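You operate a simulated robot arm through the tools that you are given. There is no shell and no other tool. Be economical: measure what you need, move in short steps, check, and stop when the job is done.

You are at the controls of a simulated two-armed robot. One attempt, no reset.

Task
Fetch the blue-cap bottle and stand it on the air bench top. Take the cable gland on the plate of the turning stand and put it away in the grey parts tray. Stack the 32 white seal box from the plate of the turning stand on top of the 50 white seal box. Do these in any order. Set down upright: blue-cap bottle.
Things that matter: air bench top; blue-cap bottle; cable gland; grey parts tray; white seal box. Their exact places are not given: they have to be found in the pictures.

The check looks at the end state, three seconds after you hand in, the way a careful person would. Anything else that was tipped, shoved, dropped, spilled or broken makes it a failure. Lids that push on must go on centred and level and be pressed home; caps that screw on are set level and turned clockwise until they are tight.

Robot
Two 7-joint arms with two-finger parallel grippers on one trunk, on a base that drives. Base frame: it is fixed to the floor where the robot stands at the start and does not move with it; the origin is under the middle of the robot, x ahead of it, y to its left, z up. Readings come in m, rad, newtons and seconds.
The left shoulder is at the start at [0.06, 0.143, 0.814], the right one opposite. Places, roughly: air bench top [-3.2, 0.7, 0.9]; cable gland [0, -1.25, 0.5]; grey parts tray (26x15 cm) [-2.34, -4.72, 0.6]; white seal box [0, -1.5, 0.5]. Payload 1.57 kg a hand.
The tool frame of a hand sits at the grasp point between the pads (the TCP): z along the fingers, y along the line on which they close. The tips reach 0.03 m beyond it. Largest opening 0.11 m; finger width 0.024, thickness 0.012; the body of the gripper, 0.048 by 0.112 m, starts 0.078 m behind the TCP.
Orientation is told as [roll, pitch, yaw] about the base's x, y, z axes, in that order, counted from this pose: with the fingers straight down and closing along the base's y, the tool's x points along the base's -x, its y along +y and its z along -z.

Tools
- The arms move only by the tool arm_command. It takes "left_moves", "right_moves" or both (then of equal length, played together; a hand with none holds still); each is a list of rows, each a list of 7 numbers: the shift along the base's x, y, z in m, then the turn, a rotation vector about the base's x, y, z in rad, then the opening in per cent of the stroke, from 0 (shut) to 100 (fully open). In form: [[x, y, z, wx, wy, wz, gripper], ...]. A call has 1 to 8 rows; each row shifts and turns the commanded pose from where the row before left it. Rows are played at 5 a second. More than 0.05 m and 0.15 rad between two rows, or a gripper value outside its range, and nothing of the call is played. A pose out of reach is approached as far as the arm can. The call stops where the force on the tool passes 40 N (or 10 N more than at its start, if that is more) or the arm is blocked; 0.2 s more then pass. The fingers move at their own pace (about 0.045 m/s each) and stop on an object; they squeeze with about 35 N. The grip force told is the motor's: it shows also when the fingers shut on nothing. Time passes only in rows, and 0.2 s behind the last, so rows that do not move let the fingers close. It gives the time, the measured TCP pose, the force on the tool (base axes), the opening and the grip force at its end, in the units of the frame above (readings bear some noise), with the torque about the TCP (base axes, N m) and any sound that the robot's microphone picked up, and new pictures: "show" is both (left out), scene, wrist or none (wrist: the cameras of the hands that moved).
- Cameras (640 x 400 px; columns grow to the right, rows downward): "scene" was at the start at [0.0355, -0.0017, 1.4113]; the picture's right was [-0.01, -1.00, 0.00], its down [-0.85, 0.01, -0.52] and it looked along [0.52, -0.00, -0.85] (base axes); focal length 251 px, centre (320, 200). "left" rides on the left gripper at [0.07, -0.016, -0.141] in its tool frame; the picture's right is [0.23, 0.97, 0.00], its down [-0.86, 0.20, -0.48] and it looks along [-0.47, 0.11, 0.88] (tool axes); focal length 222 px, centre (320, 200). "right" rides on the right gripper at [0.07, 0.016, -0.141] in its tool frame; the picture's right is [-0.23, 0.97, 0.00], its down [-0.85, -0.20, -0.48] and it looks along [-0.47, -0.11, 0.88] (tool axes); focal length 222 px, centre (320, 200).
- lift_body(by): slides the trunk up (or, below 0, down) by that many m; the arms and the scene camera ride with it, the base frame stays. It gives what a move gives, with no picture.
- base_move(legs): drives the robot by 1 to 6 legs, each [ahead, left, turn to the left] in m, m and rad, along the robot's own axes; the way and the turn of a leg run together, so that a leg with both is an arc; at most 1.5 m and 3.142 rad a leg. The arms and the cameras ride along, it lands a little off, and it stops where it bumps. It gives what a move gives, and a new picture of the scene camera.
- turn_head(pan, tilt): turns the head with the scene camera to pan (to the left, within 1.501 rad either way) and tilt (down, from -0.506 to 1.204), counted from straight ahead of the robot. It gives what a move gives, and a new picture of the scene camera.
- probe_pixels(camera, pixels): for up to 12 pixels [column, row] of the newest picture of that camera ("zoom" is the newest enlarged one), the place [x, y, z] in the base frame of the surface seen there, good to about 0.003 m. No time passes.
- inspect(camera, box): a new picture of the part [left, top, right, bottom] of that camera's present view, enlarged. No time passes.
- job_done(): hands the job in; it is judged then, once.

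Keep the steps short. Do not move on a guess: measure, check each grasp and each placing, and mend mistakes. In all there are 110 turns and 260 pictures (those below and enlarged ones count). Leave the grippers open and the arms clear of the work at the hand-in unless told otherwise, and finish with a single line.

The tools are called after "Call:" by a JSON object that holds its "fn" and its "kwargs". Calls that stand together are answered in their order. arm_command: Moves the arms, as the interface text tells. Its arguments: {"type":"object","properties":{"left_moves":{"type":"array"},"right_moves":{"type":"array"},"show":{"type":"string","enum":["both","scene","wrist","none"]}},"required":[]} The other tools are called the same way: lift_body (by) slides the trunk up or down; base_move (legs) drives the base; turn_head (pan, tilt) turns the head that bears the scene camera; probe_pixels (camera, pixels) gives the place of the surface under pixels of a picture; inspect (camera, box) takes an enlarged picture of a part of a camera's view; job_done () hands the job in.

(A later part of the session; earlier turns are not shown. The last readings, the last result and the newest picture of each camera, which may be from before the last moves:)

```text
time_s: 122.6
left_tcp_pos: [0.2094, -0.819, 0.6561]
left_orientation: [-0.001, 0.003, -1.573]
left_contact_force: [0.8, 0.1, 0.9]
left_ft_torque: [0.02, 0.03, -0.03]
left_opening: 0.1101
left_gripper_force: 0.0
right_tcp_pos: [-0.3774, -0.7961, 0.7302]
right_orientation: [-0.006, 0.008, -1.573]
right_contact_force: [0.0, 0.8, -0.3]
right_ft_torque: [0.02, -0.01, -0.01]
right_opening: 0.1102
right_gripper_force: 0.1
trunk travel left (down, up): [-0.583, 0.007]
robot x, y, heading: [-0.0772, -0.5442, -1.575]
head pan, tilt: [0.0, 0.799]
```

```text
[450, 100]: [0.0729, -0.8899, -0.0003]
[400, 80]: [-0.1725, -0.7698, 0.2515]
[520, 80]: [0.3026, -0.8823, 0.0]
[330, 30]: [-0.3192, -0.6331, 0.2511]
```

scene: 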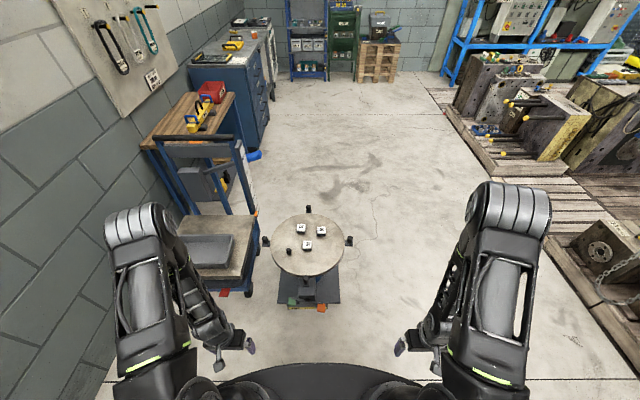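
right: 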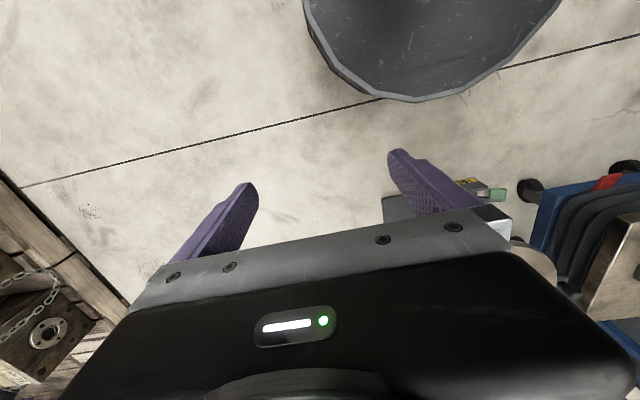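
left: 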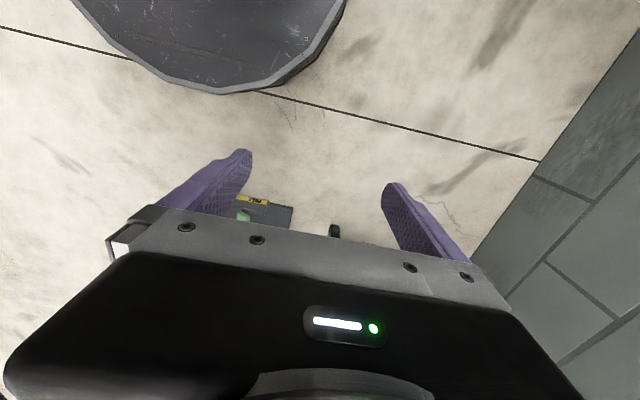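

Base radius ≈0.28 m; the pedals (y≈-1.12) block the front, so I go round to the -x side of the stand and face +x.

Call:
{"fn": "base_move", "kwargs": {"legs": [[0, -0.7, 0], [0.76, 0, 0], [0, 0, 1.575]]}}

Call:
{"fn": "turn_head", "kwargs": {"pan": 0.0, "tilt": 0.95}}

Call:
{"fn": "probe_pixels", "kwargs": {"camera": "scene", "pixels": [[320, 200], [320, 250], [320, 300], [300, 250], [340, 250]]}}

```text
time_s: 133.9
left_tcp_pos: [-0.5013, -0.9918, 0.6558]
left_orientation: [-0.004, 0.001, 0.006]
left_contact_force: [-0.3, 1.3, 0.2]
left_ft_torque: [0.05, -0.01, 0.0]
left_opening: 0.1098
left_gripper_force: 0.1
right_tcp_pos: [-0.5228, -1.5777, 0.7305]
right_orientation: [-0.007, 0.01, 0.005]
right_contact_force: [0.8, -1.0, -0.1]
right_ft_torque: [-0.04, -0.03, 0.0]
right_opening: 0.11
right_gripper_force: 0.1
trunk travel left (down, up): [-0.583, 0.007]
robot x, y, heading: [-0.7779, -1.2835, 0.004]
head pan, tilt: [0.0, 0.799]
```

scene: 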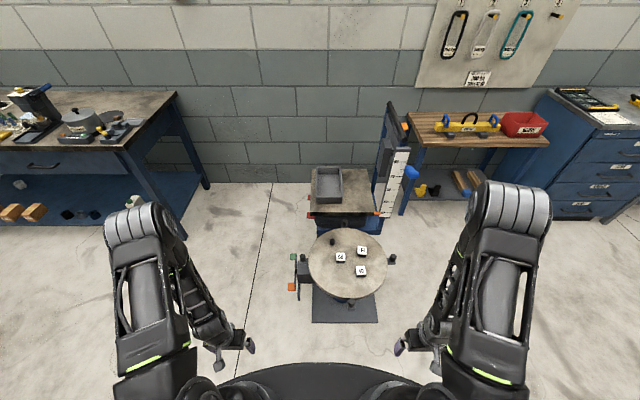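

```text
time_s: 134.6
left_tcp_pos: [-0.5011, -0.9937, 0.6561]
left_orientation: [-0.006, 0.002, 0.005]
left_contact_force: [0.0, 0.1, -0.7]
left_ft_torque: [0.0, 0.03, 0.02]
left_opening: 0.1099
left_gripper_force: 0.0
right_tcp_pos: [-0.5212, -1.5788, 0.7314]
right_orientation: [-0.006, 0.009, 0.005]
right_contact_force: [-0.6, -0.5, 0.8]
right_ft_torque: [-0.02, 0.02, -0.02]
right_opening: 0.1101
right_gripper_force: 0.1
trunk travel left (down, up): [-0.583, 0.007]
robot x, y, heading: [-0.7811, -1.2803, -0.003]
head pan, tilt: [0.0, 0.949]
```

scene: 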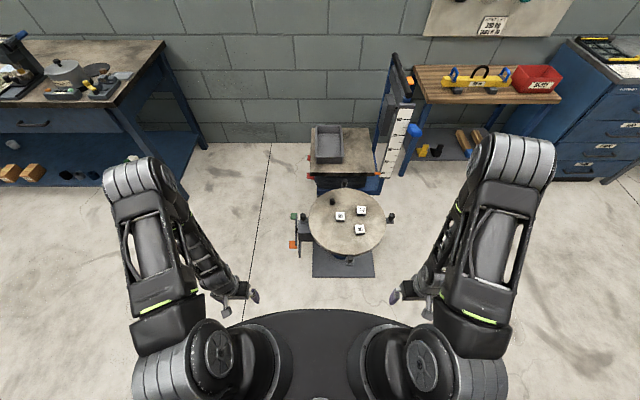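

```text
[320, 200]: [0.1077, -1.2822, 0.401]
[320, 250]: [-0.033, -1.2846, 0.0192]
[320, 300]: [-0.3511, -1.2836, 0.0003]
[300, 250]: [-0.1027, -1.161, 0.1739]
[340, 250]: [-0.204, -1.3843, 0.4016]
```

Call:
{"fn": "probe_pixels", "kwargs": {"camera": "scene", "pixels": [[345, 275], [345, 280], [320, 270], [349, 262], [297, 260], [305, 252]]}}

Call:
{"fn": "inspect", "kwargs": {"camera": "scene", "box": [270, 170, 430, 290]}}

```text
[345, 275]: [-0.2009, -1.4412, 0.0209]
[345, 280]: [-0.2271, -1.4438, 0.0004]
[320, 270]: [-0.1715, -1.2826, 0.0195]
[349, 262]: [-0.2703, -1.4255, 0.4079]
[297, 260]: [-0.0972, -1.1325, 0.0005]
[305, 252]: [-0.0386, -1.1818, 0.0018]
```

```text
3.33 times, centred on (350, 230) of scene
```

zoom: 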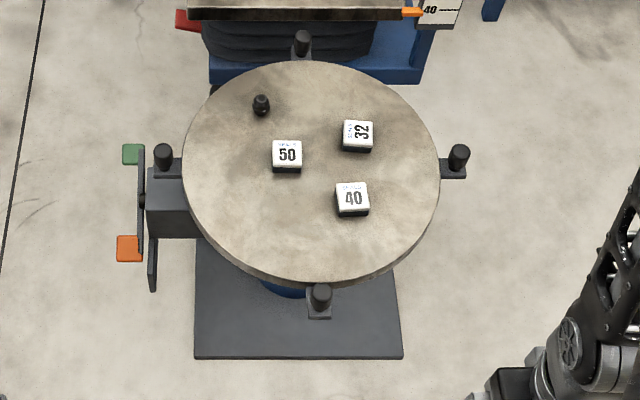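

Floor plate edge is at x≈-0.21; I drive to x≈-0.515 and lower the trunk 0.2 m.

Call:
{"fn": "base_move", "kwargs": {"legs": [[0.265, 0, 0]]}}

Call:
{"fn": "lift_body", "kwargs": {"by": -0.2}}

Call:
{"fn": "turn_head", "kwargs": {"pan": -0.1, "tilt": 0.9}}

Call:
{"fn": "inspect", "kwargs": {"camera": "scene", "box": [250, 150, 410, 250]}}

```text
time_s: 136.5
left_tcp_pos: [-0.2367, -0.9938, 0.6561]
left_orientation: [-0.005, 0.0, 0.001]
left_contact_force: [-0.1, 0.6, -0.3]
left_ft_torque: [-0.01, 0.04, 0.02]
left_opening: 0.1101
left_gripper_force: 0.1
right_tcp_pos: [-0.2605, -1.5804, 0.7308]
right_orientation: [-0.006, 0.009, 0.0]
right_contact_force: [0.6, -0.3, 0.1]
right_ft_torque: [0.02, 0.01, -0.04]
right_opening: 0.1101
right_gripper_force: 0.1
trunk travel left (down, up): [-0.583, 0.007]
robot x, y, heading: [-0.5156, -1.2771, -0.003]
head pan, tilt: [0.0, 0.949]
```

scene: 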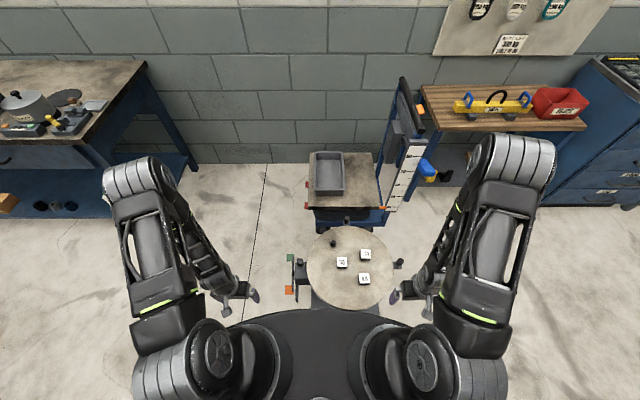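

```text
time_s: 138.7
left_tcp_pos: [-0.2368, -0.9937, 0.4551]
left_orientation: [-0.004, 0.001, 0.0]
left_contact_force: [-0.9, 0.1, 0.1]
left_ft_torque: [0.02, 0.01, -0.02]
left_opening: 0.11
left_gripper_force: 0.2
right_tcp_pos: [-0.2626, -1.5811, 0.5299]
right_orientation: [-0.007, 0.009, 0.0]
right_contact_force: [0.4, -0.5, 0.4]
right_ft_torque: [0.01, -0.02, 0.0]
right_opening: 0.1099
right_gripper_force: 0.0
trunk travel left (down, up): [-0.383, 0.207]
robot x, y, heading: [-0.5157, -1.2809, -0.008]
head pan, tilt: [0.0, 0.949]
```

```text
time_s: 139.3
left_tcp_pos: [-0.2362, -0.9944, 0.4558]
left_orientation: [-0.003, 0.004, 0.001]
left_contact_force: [-0.1, -0.5, -0.3]
left_ft_torque: [0.0, 0.02, 0.0]
left_opening: 0.1103
left_gripper_force: 0.0
right_tcp_pos: [-0.2608, -1.5794, 0.5302]
right_orientation: [-0.008, 0.008, 0.001]
right_contact_force: [-0.3, -0.8, 0.8]
right_ft_torque: [-0.02, 0.05, -0.01]
right_opening: 0.11
right_gripper_force: 0.1
trunk travel left (down, up): [-0.383, 0.207]
robot x, y, heading: [-0.5163, -1.2817, -0.002]
head pan, tilt: [-0.099, 0.901]
```

scene: 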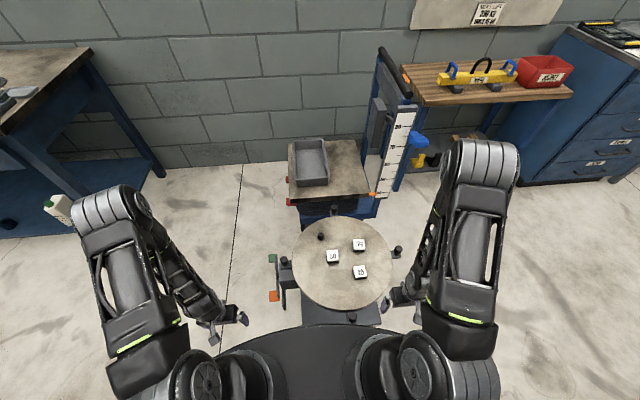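

```text
4.00 times, centred on (330, 200) of scene
```

zoom: 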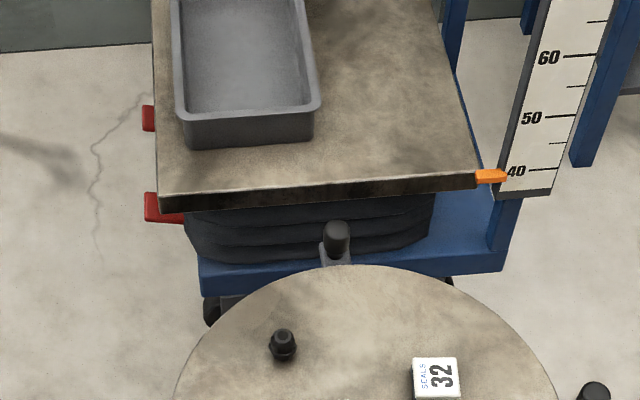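

Call:
{"fn": "inspect", "kwargs": {"camera": "scene", "box": [300, 220, 388, 290]}}

Call:
{"fn": "probe_pixels", "kwargs": {"camera": "scene", "pixels": [[358, 242], [333, 255], [360, 270], [320, 236], [340, 290], [345, 243]]}}

```text
5.71 times, centred on (344, 255) of scene
```

zoom: 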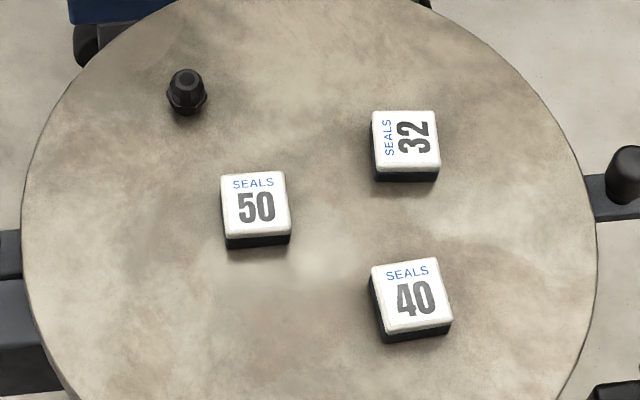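

```text
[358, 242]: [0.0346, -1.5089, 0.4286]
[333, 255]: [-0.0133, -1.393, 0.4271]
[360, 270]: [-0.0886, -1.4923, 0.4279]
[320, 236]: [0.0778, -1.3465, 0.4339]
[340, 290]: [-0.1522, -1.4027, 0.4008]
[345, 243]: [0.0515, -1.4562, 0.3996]
```

Measuring the box edges on this zoom for centre and skew.

Call:
{"fn": "probe_pixels", "kwargs": {"camera": "zoom", "pixels": [[376, 115], [432, 115], [379, 168], [437, 168], [406, 142], [226, 176], [282, 176], [230, 232], [288, 231], [257, 203], [186, 78], [186, 110]]}}

```text
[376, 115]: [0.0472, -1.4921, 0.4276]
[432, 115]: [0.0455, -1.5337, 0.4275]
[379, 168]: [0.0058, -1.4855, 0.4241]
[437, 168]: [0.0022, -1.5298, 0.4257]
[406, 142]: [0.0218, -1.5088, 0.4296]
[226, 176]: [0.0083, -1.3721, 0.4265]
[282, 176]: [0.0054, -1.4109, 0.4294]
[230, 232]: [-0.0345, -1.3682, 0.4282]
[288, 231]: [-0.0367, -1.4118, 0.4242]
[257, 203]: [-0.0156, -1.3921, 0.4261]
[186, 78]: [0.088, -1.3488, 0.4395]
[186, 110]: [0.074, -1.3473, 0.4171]
```

Box 32 centre ≈[0.025, -1.510], top 0.427, skew ≈-0.07; box 50 centre ≈[-0.014, -1.391]. I move the right hand above box 32.

Call:
{"fn": "arm_command", "kwargs": {"right_moves": [[0.045, 0.01, 0, 0, 0, 0, 100], [0.045, 0.01, 0, 0, 0, 0, 100], [0.045, 0.01, 0, 0, 0, -0.03, 100], [0.045, 0.01, 0, 0, 0, -0.04, 100], [0.045, 0.01, 0, 0, 0, 0, 100], [0.045, 0.01, 0, 0, 0, 0, 100], [0.016, 0.01, -0.02, 0, 0, 0, 100], [0, 0, 0, 0, 0, 0, 100]], "show": "both"}}

```text
time_s: 141.1
left_tcp_pos: [-0.2368, -0.9935, 0.4572]
left_orientation: [-0.003, 0.003, 0.0]
left_contact_force: [-1.4, -0.6, 0.0]
left_ft_torque: [-0.01, 0.03, 0.06]
left_opening: 0.1099
left_gripper_force: 0.1
right_tcp_pos: [0.0245, -1.5089, 0.5088]
right_orientation: [-0.007, 0.009, -0.068]
right_contact_force: [0.7, -0.1, -0.7]
right_ft_torque: [0.01, 0.01, 0.02]
right_opening: 0.1102
right_gripper_force: 0.1
trunk travel left (down, up): [-0.383, 0.207]
robot x, y, heading: [-0.5149, -1.2803, -0.002]
head pan, tilt: [-0.099, 0.901]
```

scene: 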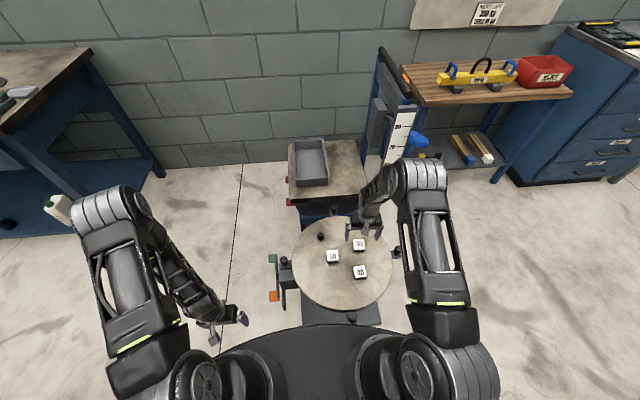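
right: 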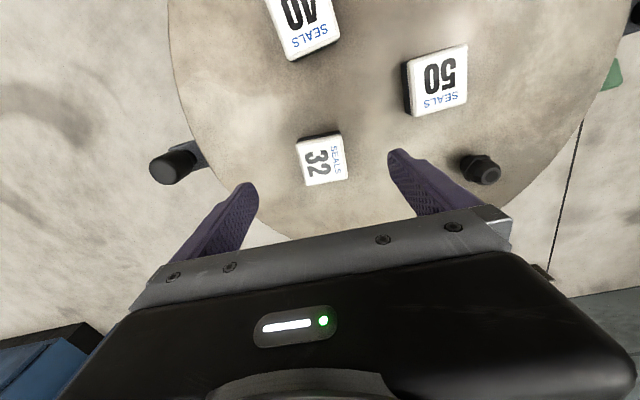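

Reach is fine. I lower partly (z≈0.46) and look.

Call:
{"fn": "arm_command", "kwargs": {"right_moves": [[0, 0, -0.025, 0, 0, 0, 100], [0, 0, -0.025, 0, 0, 0, 100], [0, 0, 0, 0, 0, 0, 100]], "show": "wrist"}}

Call:
{"fn": "inspect", "kwargs": {"camera": "right", "box": [200, 90, 480, 265]}}

Call:
{"fn": "inspect", "kwargs": {"camera": "scene", "box": [310, 210, 400, 280]}}

```text
time_s: 141.9
left_tcp_pos: [-0.2367, -0.9945, 0.4571]
left_orientation: [-0.004, 0.002, 0.0]
left_contact_force: [0.2, 0.0, -0.1]
left_ft_torque: [-0.02, 0.02, 0.02]
left_opening: 0.11
left_gripper_force: 0.1
right_tcp_pos: [0.0255, -1.5106, 0.4583]
right_orientation: [-0.007, 0.008, -0.071]
right_contact_force: [-0.7, -0.4, 1.4]
right_ft_torque: [0.0, -0.01, -0.01]
right_opening: 0.11
right_gripper_force: 0.0
trunk travel left (down, up): [-0.383, 0.207]
robot x, y, heading: [-0.5176, -1.2774, -0.003]
head pan, tilt: [-0.099, 0.901]
```

right: 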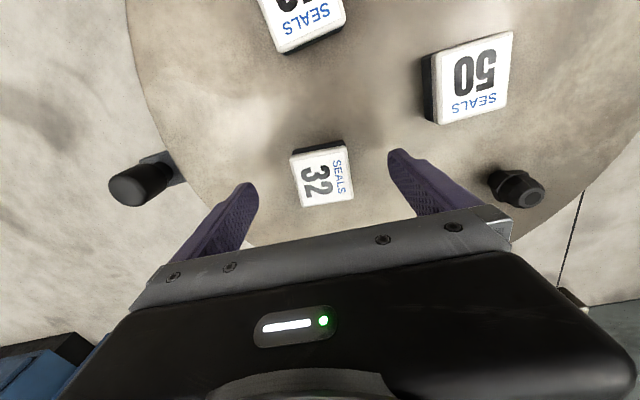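

```text
2.29 times, centred on (340, 178) of right
```

zoom: 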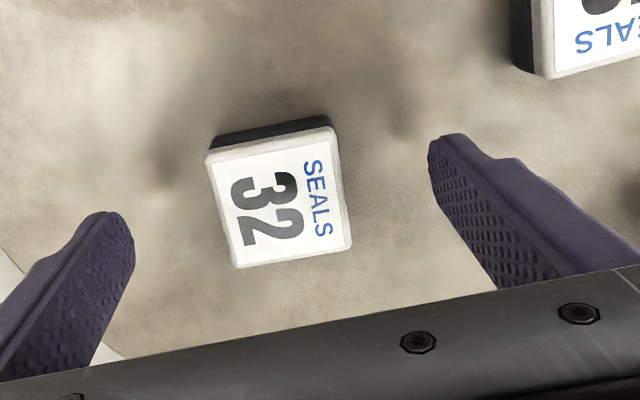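

```text
5.71 times, centred on (355, 245) of scene
```

zoom: 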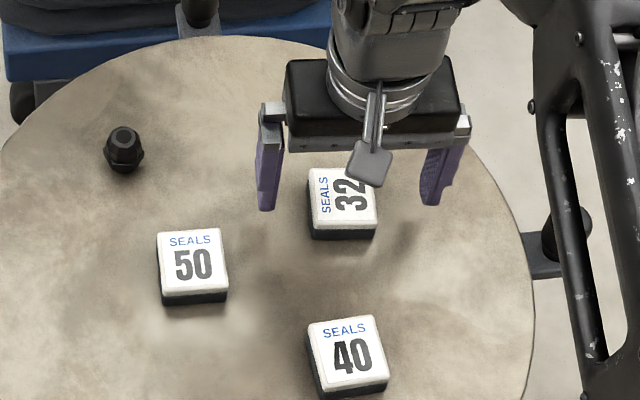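

Aligned. I lower to TCP z≈0.434 and close.

Call:
{"fn": "arm_command", "kwargs": {"right_moves": [[0, 0, -0.014, 0, 0, 0, 100], [0, 0, -0.01, 0, 0, 0, 100], [0, 0, 0, 0, 0, 0, 100], [0, 0, 0, 0, 0, 0, 55], [0, 0, 0, 0, 0, 0, 0], [0, 0, 0, 0, 0, 0, 0], [0, 0, 0, 0, 0, 0, 0]], "show": "both"}}

Call:
{"fn": "inspect", "kwargs": {"camera": "scene", "box": [310, 210, 400, 280]}}

```text
time_s: 143.5
left_tcp_pos: [-0.2362, -0.9946, 0.4558]
left_orientation: [-0.005, 0.001, 0.001]
left_contact_force: [-0.1, -0.3, -0.6]
left_ft_torque: [0.01, -0.02, 0.0]
left_opening: 0.1101
left_gripper_force: 0.1
right_tcp_pos: [0.0262, -1.5104, 0.4343]
right_orientation: [-0.007, 0.01, -0.07]
right_contact_force: [-0.2, 0.8, 1.3]
right_ft_torque: [0.0, 0.01, 0.0]
right_opening: 0.0475
right_gripper_force: 13.9
trunk travel left (down, up): [-0.383, 0.207]
robot x, y, heading: [-0.5151, -1.2811, 0.002]
head pan, tilt: [-0.099, 0.901]
```

scene: 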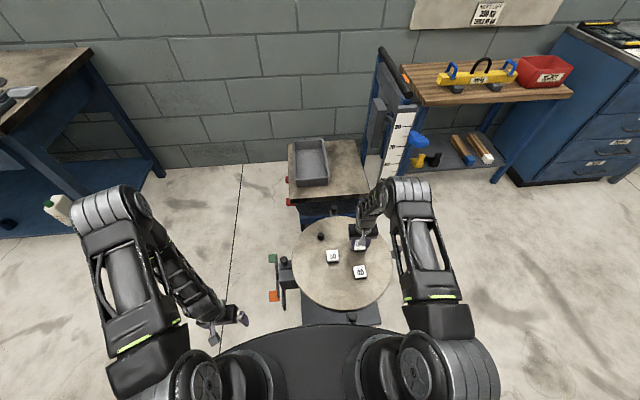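
right: 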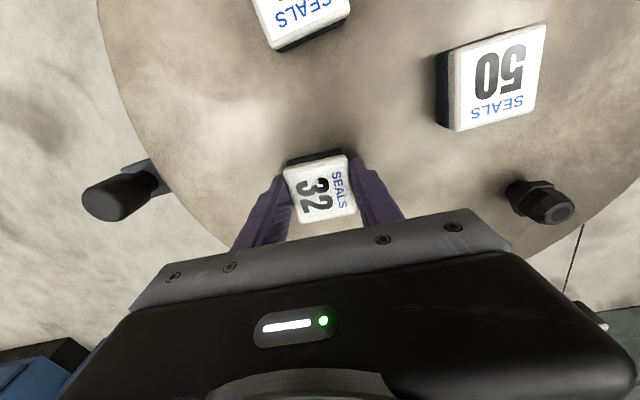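

```text
5.71 times, centred on (355, 245) of scene
```

zoom: 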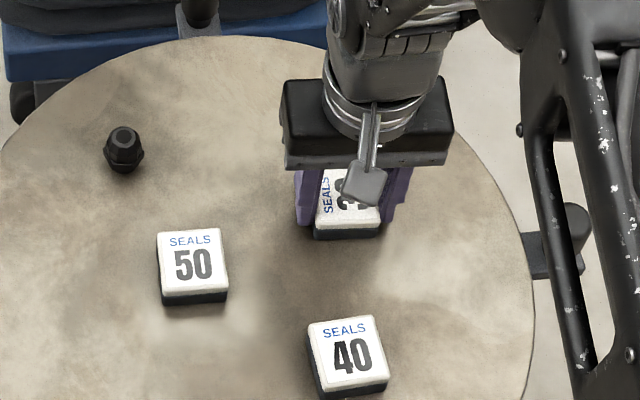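

Call:
{"fn": "arm_command", "kwargs": {"right_moves": [[0, 0, 0, 0, 0, 0, 0], [0, 0, 0.02, 0, 0, 0, 0], [0, 0, 0.03, 0, 0, 0, 0], [0, 0, 0.01, 0, 0, 0, 0], [0, 0, 0, 0, 0, 0, 0]], "show": "wrist"}}

Call:
{"fn": "inspect", "kwargs": {"camera": "scene", "box": [310, 210, 400, 280]}}

Call:
{"fn": "inspect", "kwargs": {"camera": "right", "box": [220, 100, 460, 250]}}

```text
time_s: 144.7
left_tcp_pos: [-0.2368, -0.9946, 0.4565]
left_orientation: [-0.003, 0.002, 0.0]
left_contact_force: [0.0, -0.2, 0.3]
left_ft_torque: [0.0, 0.03, -0.02]
left_opening: 0.1099
left_gripper_force: 0.1
right_tcp_pos: [0.0257, -1.5109, 0.4956]
right_orientation: [-0.007, 0.008, -0.069]
right_contact_force: [-0.2, -0.6, -0.1]
right_ft_torque: [0.0, -0.01, 0.01]
right_opening: 0.047
right_gripper_force: 34.9
trunk travel left (down, up): [-0.383, 0.207]
robot x, y, heading: [-0.5131, -1.2799, -0.005]
head pan, tilt: [-0.099, 0.901]
```

right: 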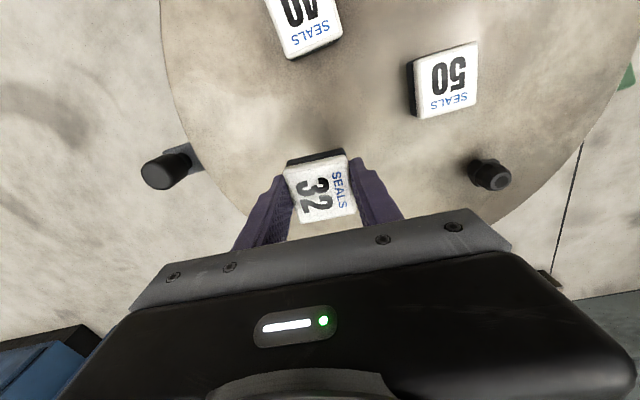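

```text
5.71 times, centred on (355, 245) of scene
```

zoom: 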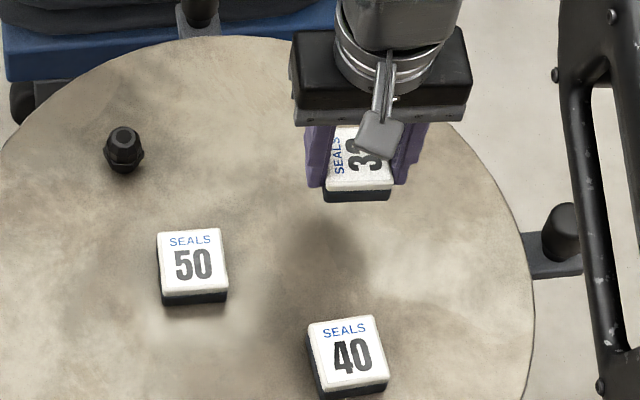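

```text
2.67 times, centred on (340, 175) of right
```

zoom: 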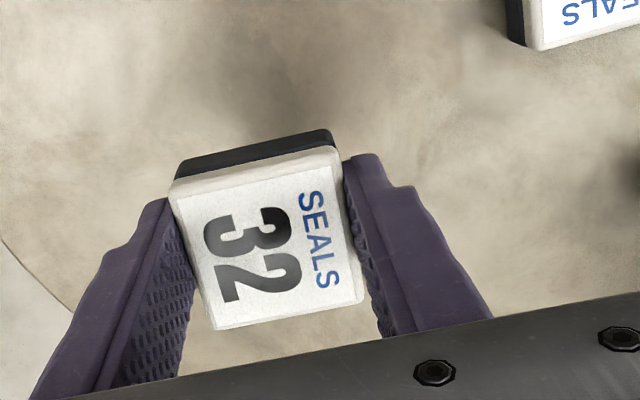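

Lifted whole. I measure the held box's top corners relative to the hand, and box 50's again.

Call:
{"fn": "probe_pixels", "kwargs": {"camera": "zoom", "pixels": [[178, 192], [335, 155], [358, 298], [217, 322], [270, 240]]}}

Call:
{"fn": "probe_pixels", "kwargs": {"camera": "right", "pixels": [[417, 64], [475, 45], [474, 102], [421, 115], [446, 82]]}}

```text
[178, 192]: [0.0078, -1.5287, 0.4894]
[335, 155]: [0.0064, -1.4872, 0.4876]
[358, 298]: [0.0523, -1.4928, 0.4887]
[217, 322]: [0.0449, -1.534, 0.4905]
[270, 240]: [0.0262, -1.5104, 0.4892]
```

```text
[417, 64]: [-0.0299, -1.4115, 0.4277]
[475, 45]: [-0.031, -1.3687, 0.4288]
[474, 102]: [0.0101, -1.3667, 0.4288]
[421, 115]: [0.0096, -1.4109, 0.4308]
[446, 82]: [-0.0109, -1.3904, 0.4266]
```

Difference to box 50: about (-0.039, +0.120), turn +0.06. I move above it.

Call:
{"fn": "arm_command", "kwargs": {"right_moves": [[-0.013, 0.04, 0, 0, 0, 0.02, 0], [-0.013, 0.04, 0, 0, 0, 0.02, 0], [-0.013, 0.04, 0, 0, 0, 0.02, 0], [0, 0, -0.02, 0, 0, 0, 0], [0, 0, 0, 0, 0, 0, 0]], "show": "wrist"}}

Call:
{"fn": "inspect", "kwargs": {"camera": "right", "box": [220, 100, 460, 250]}}

Call:
{"fn": "inspect", "kwargs": {"camera": "scene", "box": [300, 220, 370, 270]}}

```text
time_s: 145.9
left_tcp_pos: [-0.2365, -0.9942, 0.4563]
left_orientation: [-0.004, 0.002, -0.001]
left_contact_force: [-0.1, 0.3, 0.8]
left_ft_torque: [-0.03, 0.03, -0.03]
left_opening: 0.1099
left_gripper_force: 0.0
right_tcp_pos: [-0.0147, -1.3897, 0.4765]
right_orientation: [-0.008, 0.006, -0.009]
right_contact_force: [0.1, 0.4, 0.0]
right_ft_torque: [-0.02, 0.01, -0.02]
right_opening: 0.0472
right_gripper_force: 34.7
trunk travel left (down, up): [-0.383, 0.207]
robot x, y, heading: [-0.5162, -1.2794, -0.005]
head pan, tilt: [-0.099, 0.901]
```

right: 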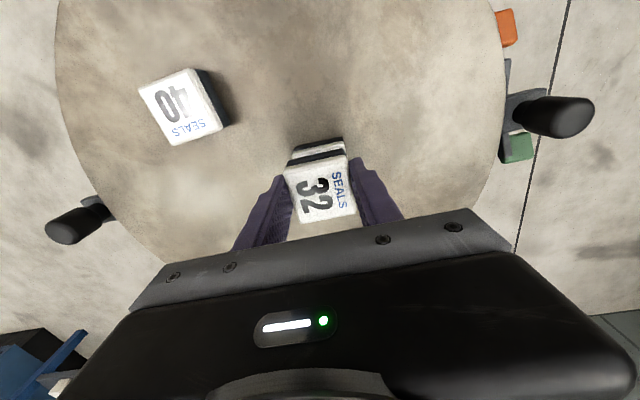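

```text
2.67 times, centred on (340, 175) of right
```

zoom: 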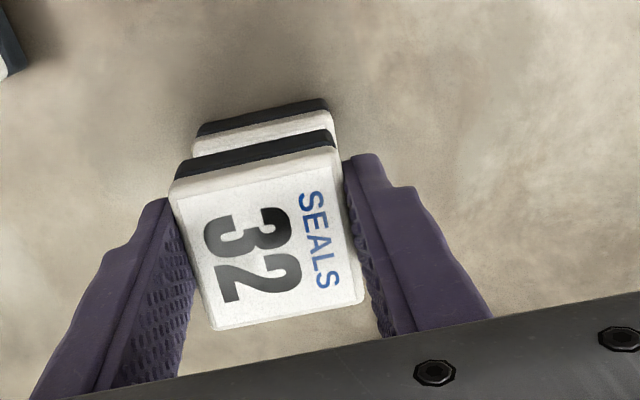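

```text
8.00 times, centred on (335, 245) of scene
```

zoom: 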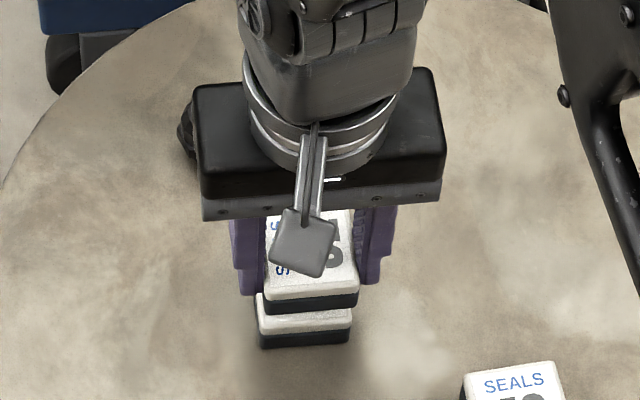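

Alignment looks good. I lower 1.1 cm, then small steps while watching force.

Call:
{"fn": "arm_command", "kwargs": {"right_moves": [[0, 0, -0.006, 0, 0, 0, 0], [0, 0, -0.005, 0, 0, 0, 0], [0, 0, -0.002, 0, 0, 0, 0], [0, 0, 0, 0, 0, 0, 0]], "show": "none"}}

Call:
{"fn": "inspect", "kwargs": {"camera": "scene", "box": [300, 220, 370, 270]}}

Call:
{"fn": "inspect", "kwargs": {"camera": "right", "box": [220, 100, 460, 250]}}

```text
time_s: 146.9
left_tcp_pos: [-0.2376, -0.9933, 0.4559]
left_orientation: [-0.004, 0.002, 0.0]
left_contact_force: [0.2, -0.1, -0.1]
left_ft_torque: [0.0, -0.01, 0.03]
left_opening: 0.1098
left_gripper_force: 0.0
right_tcp_pos: [-0.0135, -1.3906, 0.4629]
right_orientation: [-0.007, 0.009, -0.009]
right_contact_force: [0.2, 0.5, -1.1]
right_ft_torque: [-0.01, 0.02, 0.02]
right_opening: 0.0468
right_gripper_force: 35.0
trunk travel left (down, up): [-0.383, 0.207]
robot x, y, heading: [-0.5196, -1.277, -0.001]
head pan, tilt: [-0.099, 0.901]
```

```text
8.00 times, centred on (335, 245) of scene
```

zoom: 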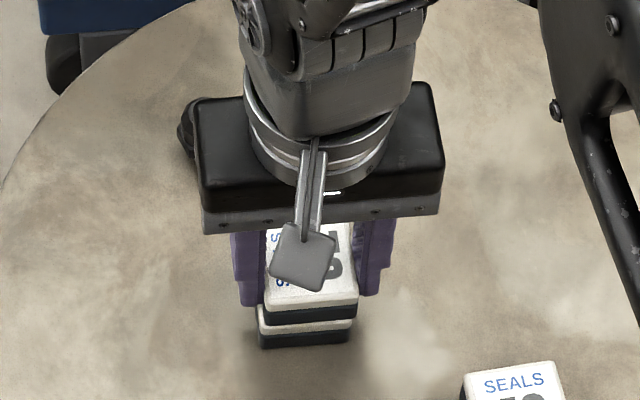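

```text
2.67 times, centred on (340, 175) of right
```

zoom: 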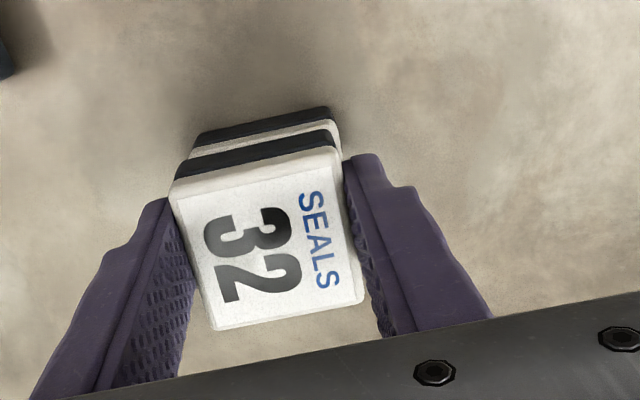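

Box 32 is ~2 mm toward -y of box 50; I correct +2 mm and set down.

Call:
{"fn": "arm_command", "kwargs": {"right_moves": [[0, 0.002, 0, 0, 0, 0, 0], [0, 0, -0.001, 0, 0, 0, 0], [0, 0, -0.001, 0, 0, 0, 0], [0, 0, 0, 0, 0, 0, 0]], "show": "none"}}

Call:
{"fn": "inspect", "kwargs": {"camera": "scene", "box": [318, 240, 360, 270]}}

```text
time_s: 147.9
left_tcp_pos: [-0.2374, -0.9936, 0.4567]
left_orientation: [-0.006, -0.001, 0.0]
left_contact_force: [0.7, 0.6, 0.7]
left_ft_torque: [-0.01, 0.03, -0.02]
left_opening: 0.11
left_gripper_force: 0.0
right_tcp_pos: [-0.0146, -1.3883, 0.4631]
right_orientation: [-0.008, 0.006, -0.01]
right_contact_force: [-2.8, -1.5, 21.7]
right_ft_torque: [0.03, -0.05, -0.03]
right_opening: 0.0467
right_gripper_force: 35.4
trunk travel left (down, up): [-0.383, 0.207]
robot x, y, heading: [-0.5136, -1.2804, -0.009]
head pan, tilt: [-0.099, 0.901]
```

```text
13.33 times, centred on (339, 255) of scene
```

zoom: 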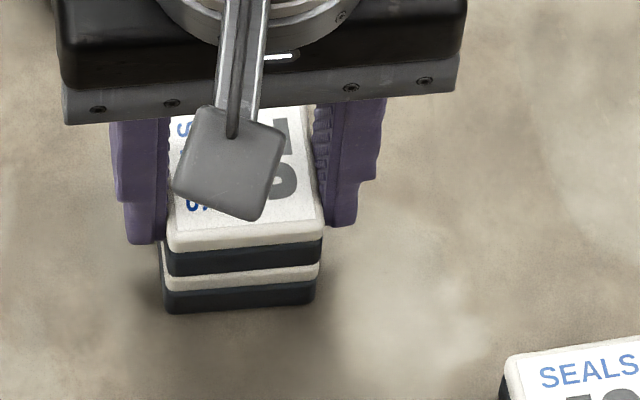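

In contact (21.7 N). I relieve 2 mm of command, then open.

Call:
{"fn": "arm_command", "kwargs": {"right_moves": [[0, 0, 0.0015, 0, 0, 0, 0], [0, 0, 0, 0, 0, 0, 30], [0, 0, 0, 0, 0, 0, 60], [0, 0, 0, 0, 0, 0, 100], [0, 0, 0, 0, 0, 0, 100], [0, 0, 0.03, 0, 0, 0, 100], [0, 0, 0.03, 0, 0, 0, 100]], "show": "wrist"}}

Call:
{"fn": "inspect", "kwargs": {"camera": "scene", "box": [300, 220, 370, 270]}}

Call:
{"fn": "inspect", "kwargs": {"camera": "right", "box": [220, 80, 500, 255]}}

```text
time_s: 149.5
left_tcp_pos: [-0.2363, -0.9945, 0.457]
left_orientation: [-0.003, 0.001, 0.0]
left_contact_force: [0.2, -0.1, 0.8]
left_ft_torque: [-0.02, -0.02, 0.03]
left_opening: 0.1103
left_gripper_force: 0.0
right_tcp_pos: [-0.0131, -1.388, 0.5232]
right_orientation: [-0.007, 0.008, -0.009]
right_contact_force: [-0.4, -0.4, -0.4]
right_ft_torque: [0.04, -0.03, -0.01]
right_opening: 0.1103
right_gripper_force: 0.1
trunk travel left (down, up): [-0.383, 0.207]
robot x, y, heading: [-0.5147, -1.2822, -0.005]
head pan, tilt: [-0.099, 0.901]
```

right: 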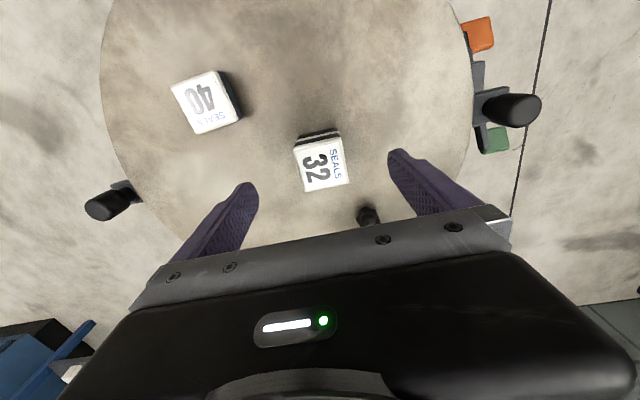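

```text
8.00 times, centred on (335, 245) of scene
```

zoom: 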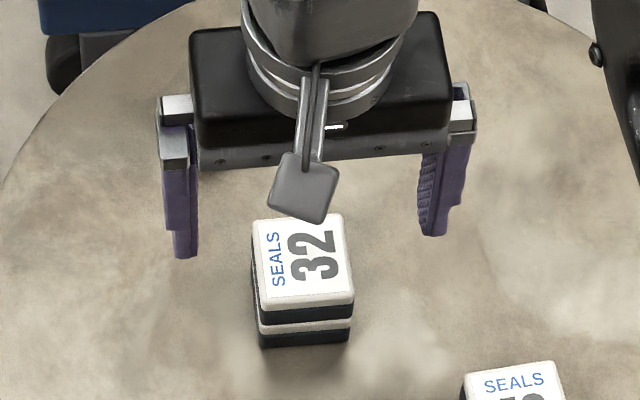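

```text
2.29 times, centred on (360, 168) of right
```

zoom: 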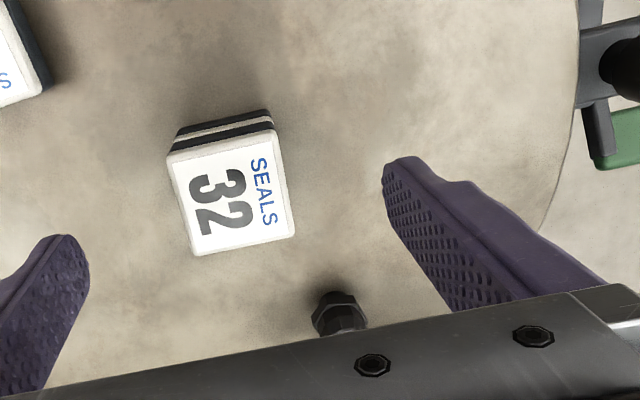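

Stacked squarely. Next the gland at ≈[0.087, -1.349]; I move the hand over it.

Call:
{"fn": "arm_command", "kwargs": {"right_moves": [[0.035, 0.013, 0, 0, 0, 0, 100], [0.035, 0.013, 0, 0, 0, 0, 100], [0.03, 0.013, 0, 0, 0, 0, 100], [0, 0, 0, 0, 0, 0, 100]], "show": "wrist"}}

Call:
{"fn": "inspect", "kwargs": {"camera": "scene", "box": [300, 210, 370, 260]}}

Call:
{"fn": "inspect", "kwargs": {"camera": "right", "box": [220, 80, 500, 255]}}

```text
time_s: 150.5
left_tcp_pos: [-0.2365, -0.9957, 0.4563]
left_orientation: [-0.002, 0.002, 0.001]
left_contact_force: [0.3, -0.8, 1.1]
left_ft_torque: [0.0, 0.02, 0.04]
left_opening: 0.1099
left_gripper_force: 0.1
right_tcp_pos: [0.0856, -1.3466, 0.5226]
right_orientation: [-0.006, 0.011, -0.009]
right_contact_force: [-0.3, 0.5, 0.1]
right_ft_torque: [0.01, 0.0, 0.01]
right_opening: 0.1099
right_gripper_force: 0.1
trunk travel left (down, up): [-0.383, 0.207]
robot x, y, heading: [-0.5154, -1.2804, -0.003]
head pan, tilt: [-0.099, 0.901]
```

right: 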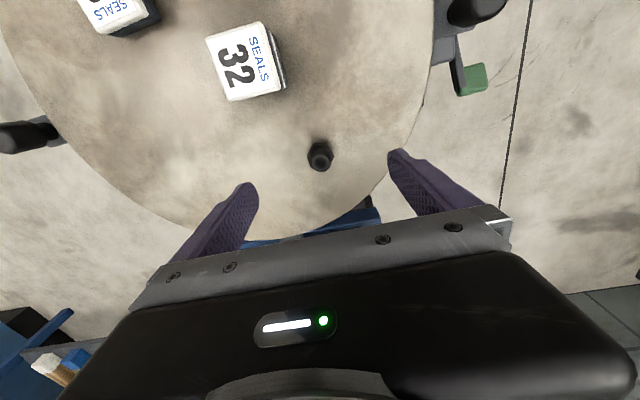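

```text
8.00 times, centred on (335, 235) of scene
```

zoom: 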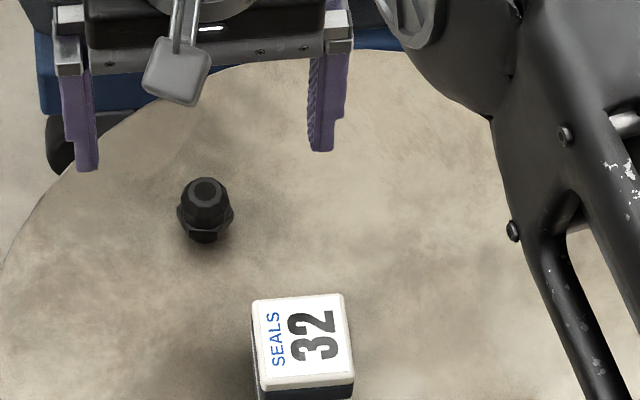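

```text
2.29 times, centred on (360, 168) of right
```

zoom: 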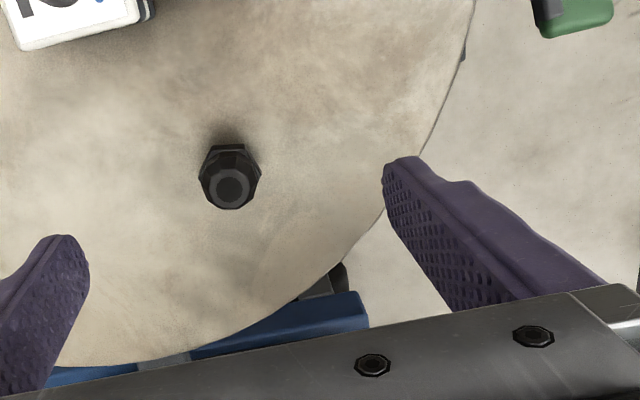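

Call:
{"fn": "probe_pixels", "kwargs": {"camera": "zoom", "pixels": [[228, 185], [229, 160], [204, 178], [257, 178], [229, 205]]}}

Call:
{"fn": "arm_command", "kwargs": {"right_moves": [[0, 0, -0.03, 0, 0, 0, 100], [0, 0, -0.03, 0, 0, 0, 100], [0, 0, 0, 0, 0, 0, 100]], "show": "none"}}

Call:
{"fn": "inspect", "kwargs": {"camera": "right", "box": [220, 80, 500, 255]}}

Call:
{"fn": "inspect", "kwargs": {"camera": "scene", "box": [300, 210, 370, 260]}}

```text
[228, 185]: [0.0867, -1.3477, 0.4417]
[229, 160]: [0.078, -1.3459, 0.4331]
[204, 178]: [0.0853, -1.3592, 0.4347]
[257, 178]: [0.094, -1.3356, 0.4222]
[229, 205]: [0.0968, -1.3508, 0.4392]
```

```text
time_s: 151.3
left_tcp_pos: [-0.2361, -0.9937, 0.4558]
left_orientation: [-0.003, 0.002, 0.0]
left_contact_force: [-0.7, 0.0, 0.6]
left_ft_torque: [-0.01, 0.02, -0.03]
left_opening: 0.1102
left_gripper_force: 0.0
right_tcp_pos: [0.085, -1.3471, 0.4639]
right_orientation: [-0.008, 0.009, -0.009]
right_contact_force: [-0.2, -0.1, -0.3]
right_ft_torque: [0.01, 0.0, -0.05]
right_opening: 0.1097
right_gripper_force: 0.1
trunk travel left (down, up): [-0.383, 0.207]
robot x, y, heading: [-0.5165, -1.278, 0.001]
head pan, tilt: [-0.099, 0.901]
```

```text
2.29 times, centred on (360, 168) of right
```

zoom: 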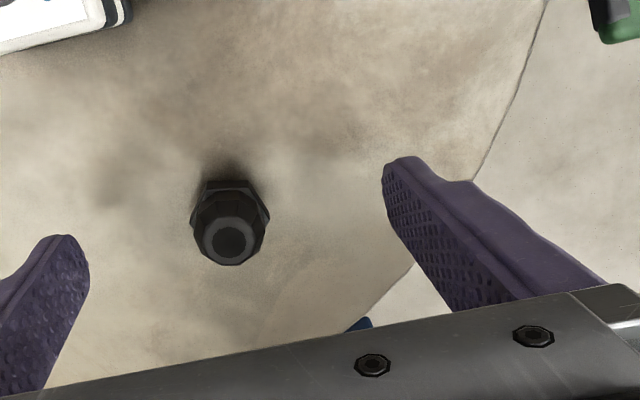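

```text
8.00 times, centred on (335, 235) of scene
```

zoom: 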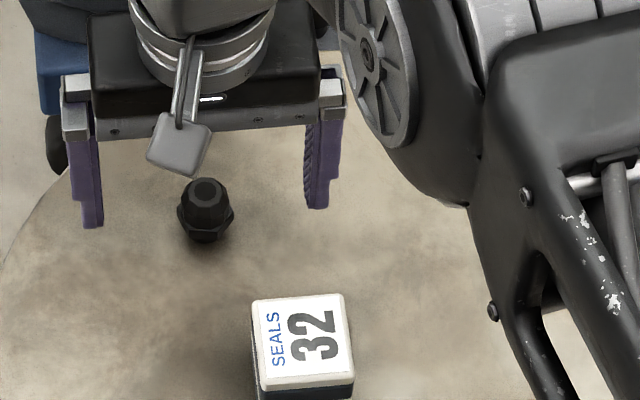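

Call:
{"fn": "arm_command", "kwargs": {"right_moves": [[0.002, 0, -0.015, 0, 0, 0, 100], [0, 0, -0.011, 0, 0, 0, 100], [0, 0, 0, 0, 0, 0, 50], [0, 0, 0, 0, 0, 0, 25], [0, 0, 0, 0, 0, 0, 0], [0, 0, 0, 0, 0, 0, 0], [0, 0, 0, 0, 0, 0, 0], [0, 0, 0, 0, 0, 0, 0]], "show": "wrist"}}

Call:
{"fn": "inspect", "kwargs": {"camera": "scene", "box": [300, 210, 370, 260]}}

```text
time_s: 153.1
left_tcp_pos: [-0.2385, -0.9942, 0.4555]
left_orientation: [-0.003, 0.001, 0.002]
left_contact_force: [-0.9, -0.5, 0.1]
left_ft_torque: [-0.02, 0.02, 0.03]
left_opening: 0.1103
left_gripper_force: 0.1
right_tcp_pos: [0.0877, -1.3486, 0.4378]
right_orientation: [-0.006, 0.009, -0.008]
right_contact_force: [0.0, 0.2, -0.3]
right_ft_torque: [0.02, 0.0, 0.0]
right_opening: 0.03
right_gripper_force: 23.6
trunk travel left (down, up): [-0.383, 0.207]
robot x, y, heading: [-0.5147, -1.2798, -0.001]
head pan, tilt: [-0.099, 0.901]
```

right: 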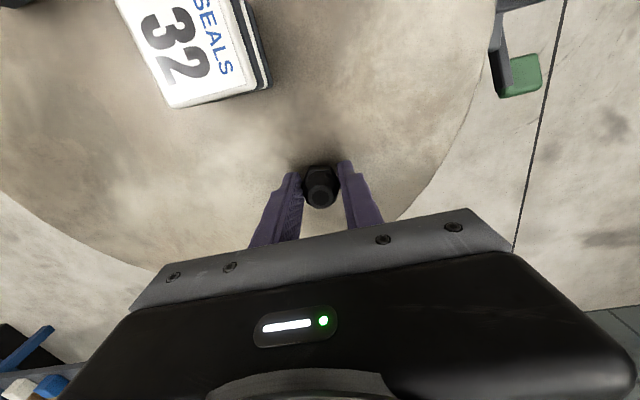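

```text
8.00 times, centred on (335, 235) of scene
```

zoom: 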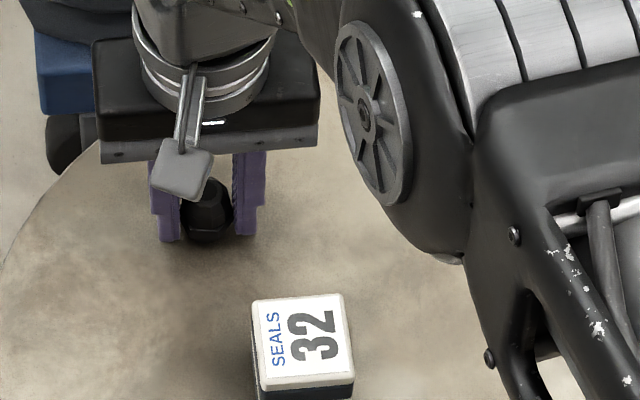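

Gripped (0.030 m). I lift it clear, then draw the hand back over the plate at a safe height.

Call:
{"fn": "arm_command", "kwargs": {"right_moves": [[0, 0, 0.02, 0, 0, 0, 0], [0, 0, 0.04, 0, 0, 0, 0], [0, 0, 0.04, 0, 0, 0, 0], [0, 0, 0.02, 0, 0, 0, 0], [-0.03, -0.02, 0, 0, 0, 0, 0], [-0.04, -0.03, 0, 0, 0, 0, 0], [-0.04, -0.03, 0, 0, 0, 0, 0], [-0.04, -0.03, 0, 0, 0, 0, 0]], "show": "both"}}

Call:
{"fn": "inspect", "kwargs": {"camera": "right", "box": [220, 80, 460, 230]}}

```text
time_s: 154.9
left_tcp_pos: [-0.2382, -0.9939, 0.4577]
left_orientation: [-0.005, 0.003, 0.0]
left_contact_force: [-0.1, -0.8, 0.9]
left_ft_torque: [0.0, 0.01, 0.03]
left_opening: 0.1101
left_gripper_force: 0.1
right_tcp_pos: [-0.0624, -1.455, 0.5579]
right_orientation: [-0.008, 0.01, -0.01]
right_contact_force: [0.5, -0.2, -0.3]
right_ft_torque: [0.0, 0.02, 0.0]
right_opening: 0.0296
right_gripper_force: 34.3
trunk travel left (down, up): [-0.383, 0.207]
robot x, y, heading: [-0.5176, -1.2781, 0.001]
head pan, tilt: [-0.099, 0.901]
```

scene: 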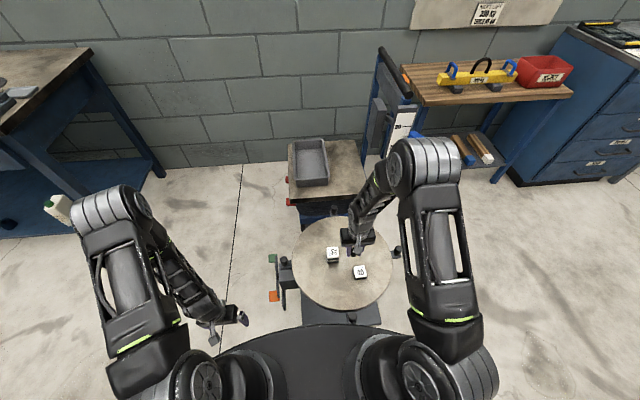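
right: 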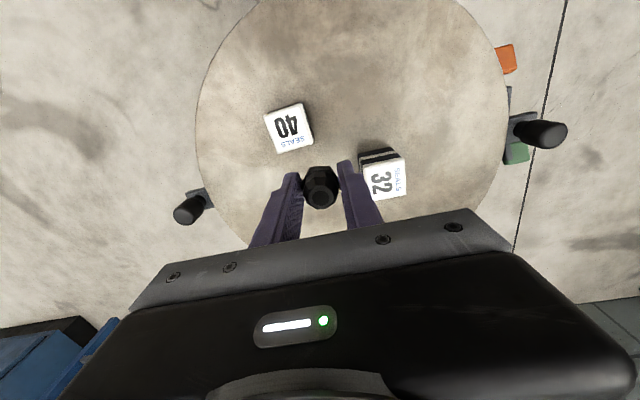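

```text
2.67 times, centred on (340, 155) of right
```

zoom: 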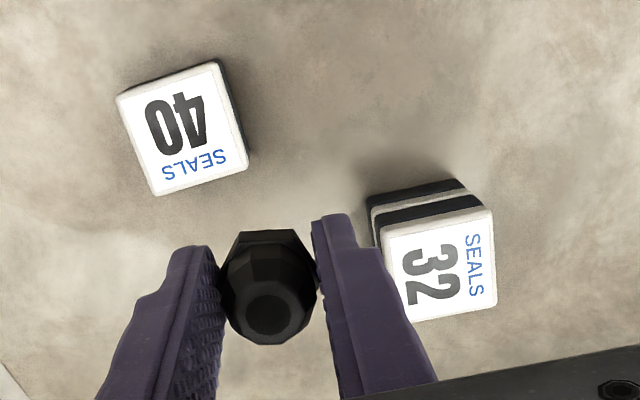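

Back off and turn to face the tray's region.

Call:
{"fn": "base_move", "kwargs": {"legs": [[-0.35, 0, 0], [0, 0, -1.57]]}}

Call:
{"fn": "lift_body", "kwargs": {"by": 0.2}}

Call:
{"fn": "turn_head", "kwargs": {"pan": -0.35, "tilt": 0.3}}

Call:
{"fn": "probe_pixels", "kwargs": {"camera": "scene", "pixels": [[320, 200], [320, 150], [320, 250], [250, 150], [250, 200], [400, 150], [400, 200], [200, 150], [450, 200], [320, 120], [280, 130], [370, 130]]}}

```text
time_s: 161.1
left_tcp_pos: [-0.5858, -1.5612, 0.4559]
left_orientation: [-0.003, 0.001, -1.584]
left_contact_force: [-0.1, 0.4, -0.4]
left_ft_torque: [-0.01, 0.0, 0.02]
left_opening: 0.11
left_gripper_force: 0.1
right_tcp_pos: [-1.0508, -1.7294, 0.5582]
right_orientation: [-0.007, 0.009, -1.596]
right_contact_force: [-0.4, -0.6, -0.4]
right_ft_torque: [0.0, 0.01, 0.0]
right_opening: 0.0297
right_gripper_force: 34.9
trunk travel left (down, up): [-0.383, 0.207]
robot x, y, heading: [-0.8698, -1.2792, -1.594]
head pan, tilt: [-0.099, 0.901]
```

scene: 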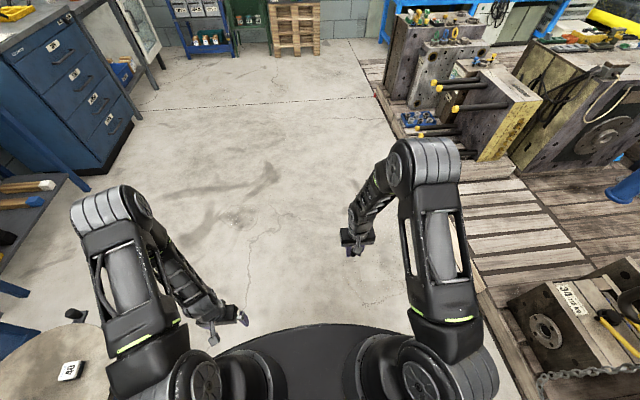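

```text
time_s: 163.2
left_tcp_pos: [-0.5859, -1.5612, 0.656]
left_orientation: [-0.002, 0.001, -1.588]
left_contact_force: [0.8, -0.1, 0.0]
left_ft_torque: [-0.03, 0.0, 0.0]
left_opening: 0.1104
left_gripper_force: 0.1
right_tcp_pos: [-1.0499, -1.7282, 0.7585]
right_orientation: [-0.006, 0.009, -1.596]
right_contact_force: [-0.2, 0.5, 0.1]
right_ft_torque: [0.0, 0.05, 0.0]
right_opening: 0.0299
right_gripper_force: 35.3
trunk travel left (down, up): [-0.583, 0.007]
robot x, y, heading: [-0.8671, -1.2786, -1.587]
head pan, tilt: [-0.099, 0.901]
```

```text
time_s: 164.2
left_tcp_pos: [-0.585, -1.561, 0.6566]
left_orientation: [-0.002, 0.002, -1.586]
left_contact_force: [0.1, -0.7, 0.0]
left_ft_torque: [0.01, 0.0, 0.04]
left_opening: 0.1099
left_gripper_force: 0.1
right_tcp_pos: [-1.0493, -1.7291, 0.7585]
right_orientation: [-0.007, 0.009, -1.596]
right_contact_force: [-0.3, -0.3, 0.0]
right_ft_torque: [0.0, -0.01, 0.0]
right_opening: 0.0296
right_gripper_force: 34.7
trunk travel left (down, up): [-0.583, 0.007]
robot x, y, heading: [-0.8658, -1.2808, -1.593]
head pan, tilt: [-0.351, 0.3]
```

scene: 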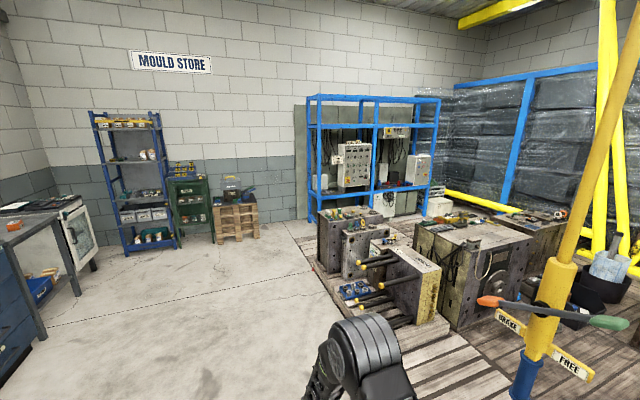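

```text
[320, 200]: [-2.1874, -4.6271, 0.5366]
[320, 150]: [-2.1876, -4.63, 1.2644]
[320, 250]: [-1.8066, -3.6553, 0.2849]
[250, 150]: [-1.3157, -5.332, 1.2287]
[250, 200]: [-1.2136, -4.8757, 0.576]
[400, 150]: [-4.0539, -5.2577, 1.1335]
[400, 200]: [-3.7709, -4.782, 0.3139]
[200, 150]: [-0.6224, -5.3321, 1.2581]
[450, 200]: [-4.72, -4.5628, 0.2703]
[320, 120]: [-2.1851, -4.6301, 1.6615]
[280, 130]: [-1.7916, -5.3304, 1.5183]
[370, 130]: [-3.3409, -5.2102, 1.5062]
```

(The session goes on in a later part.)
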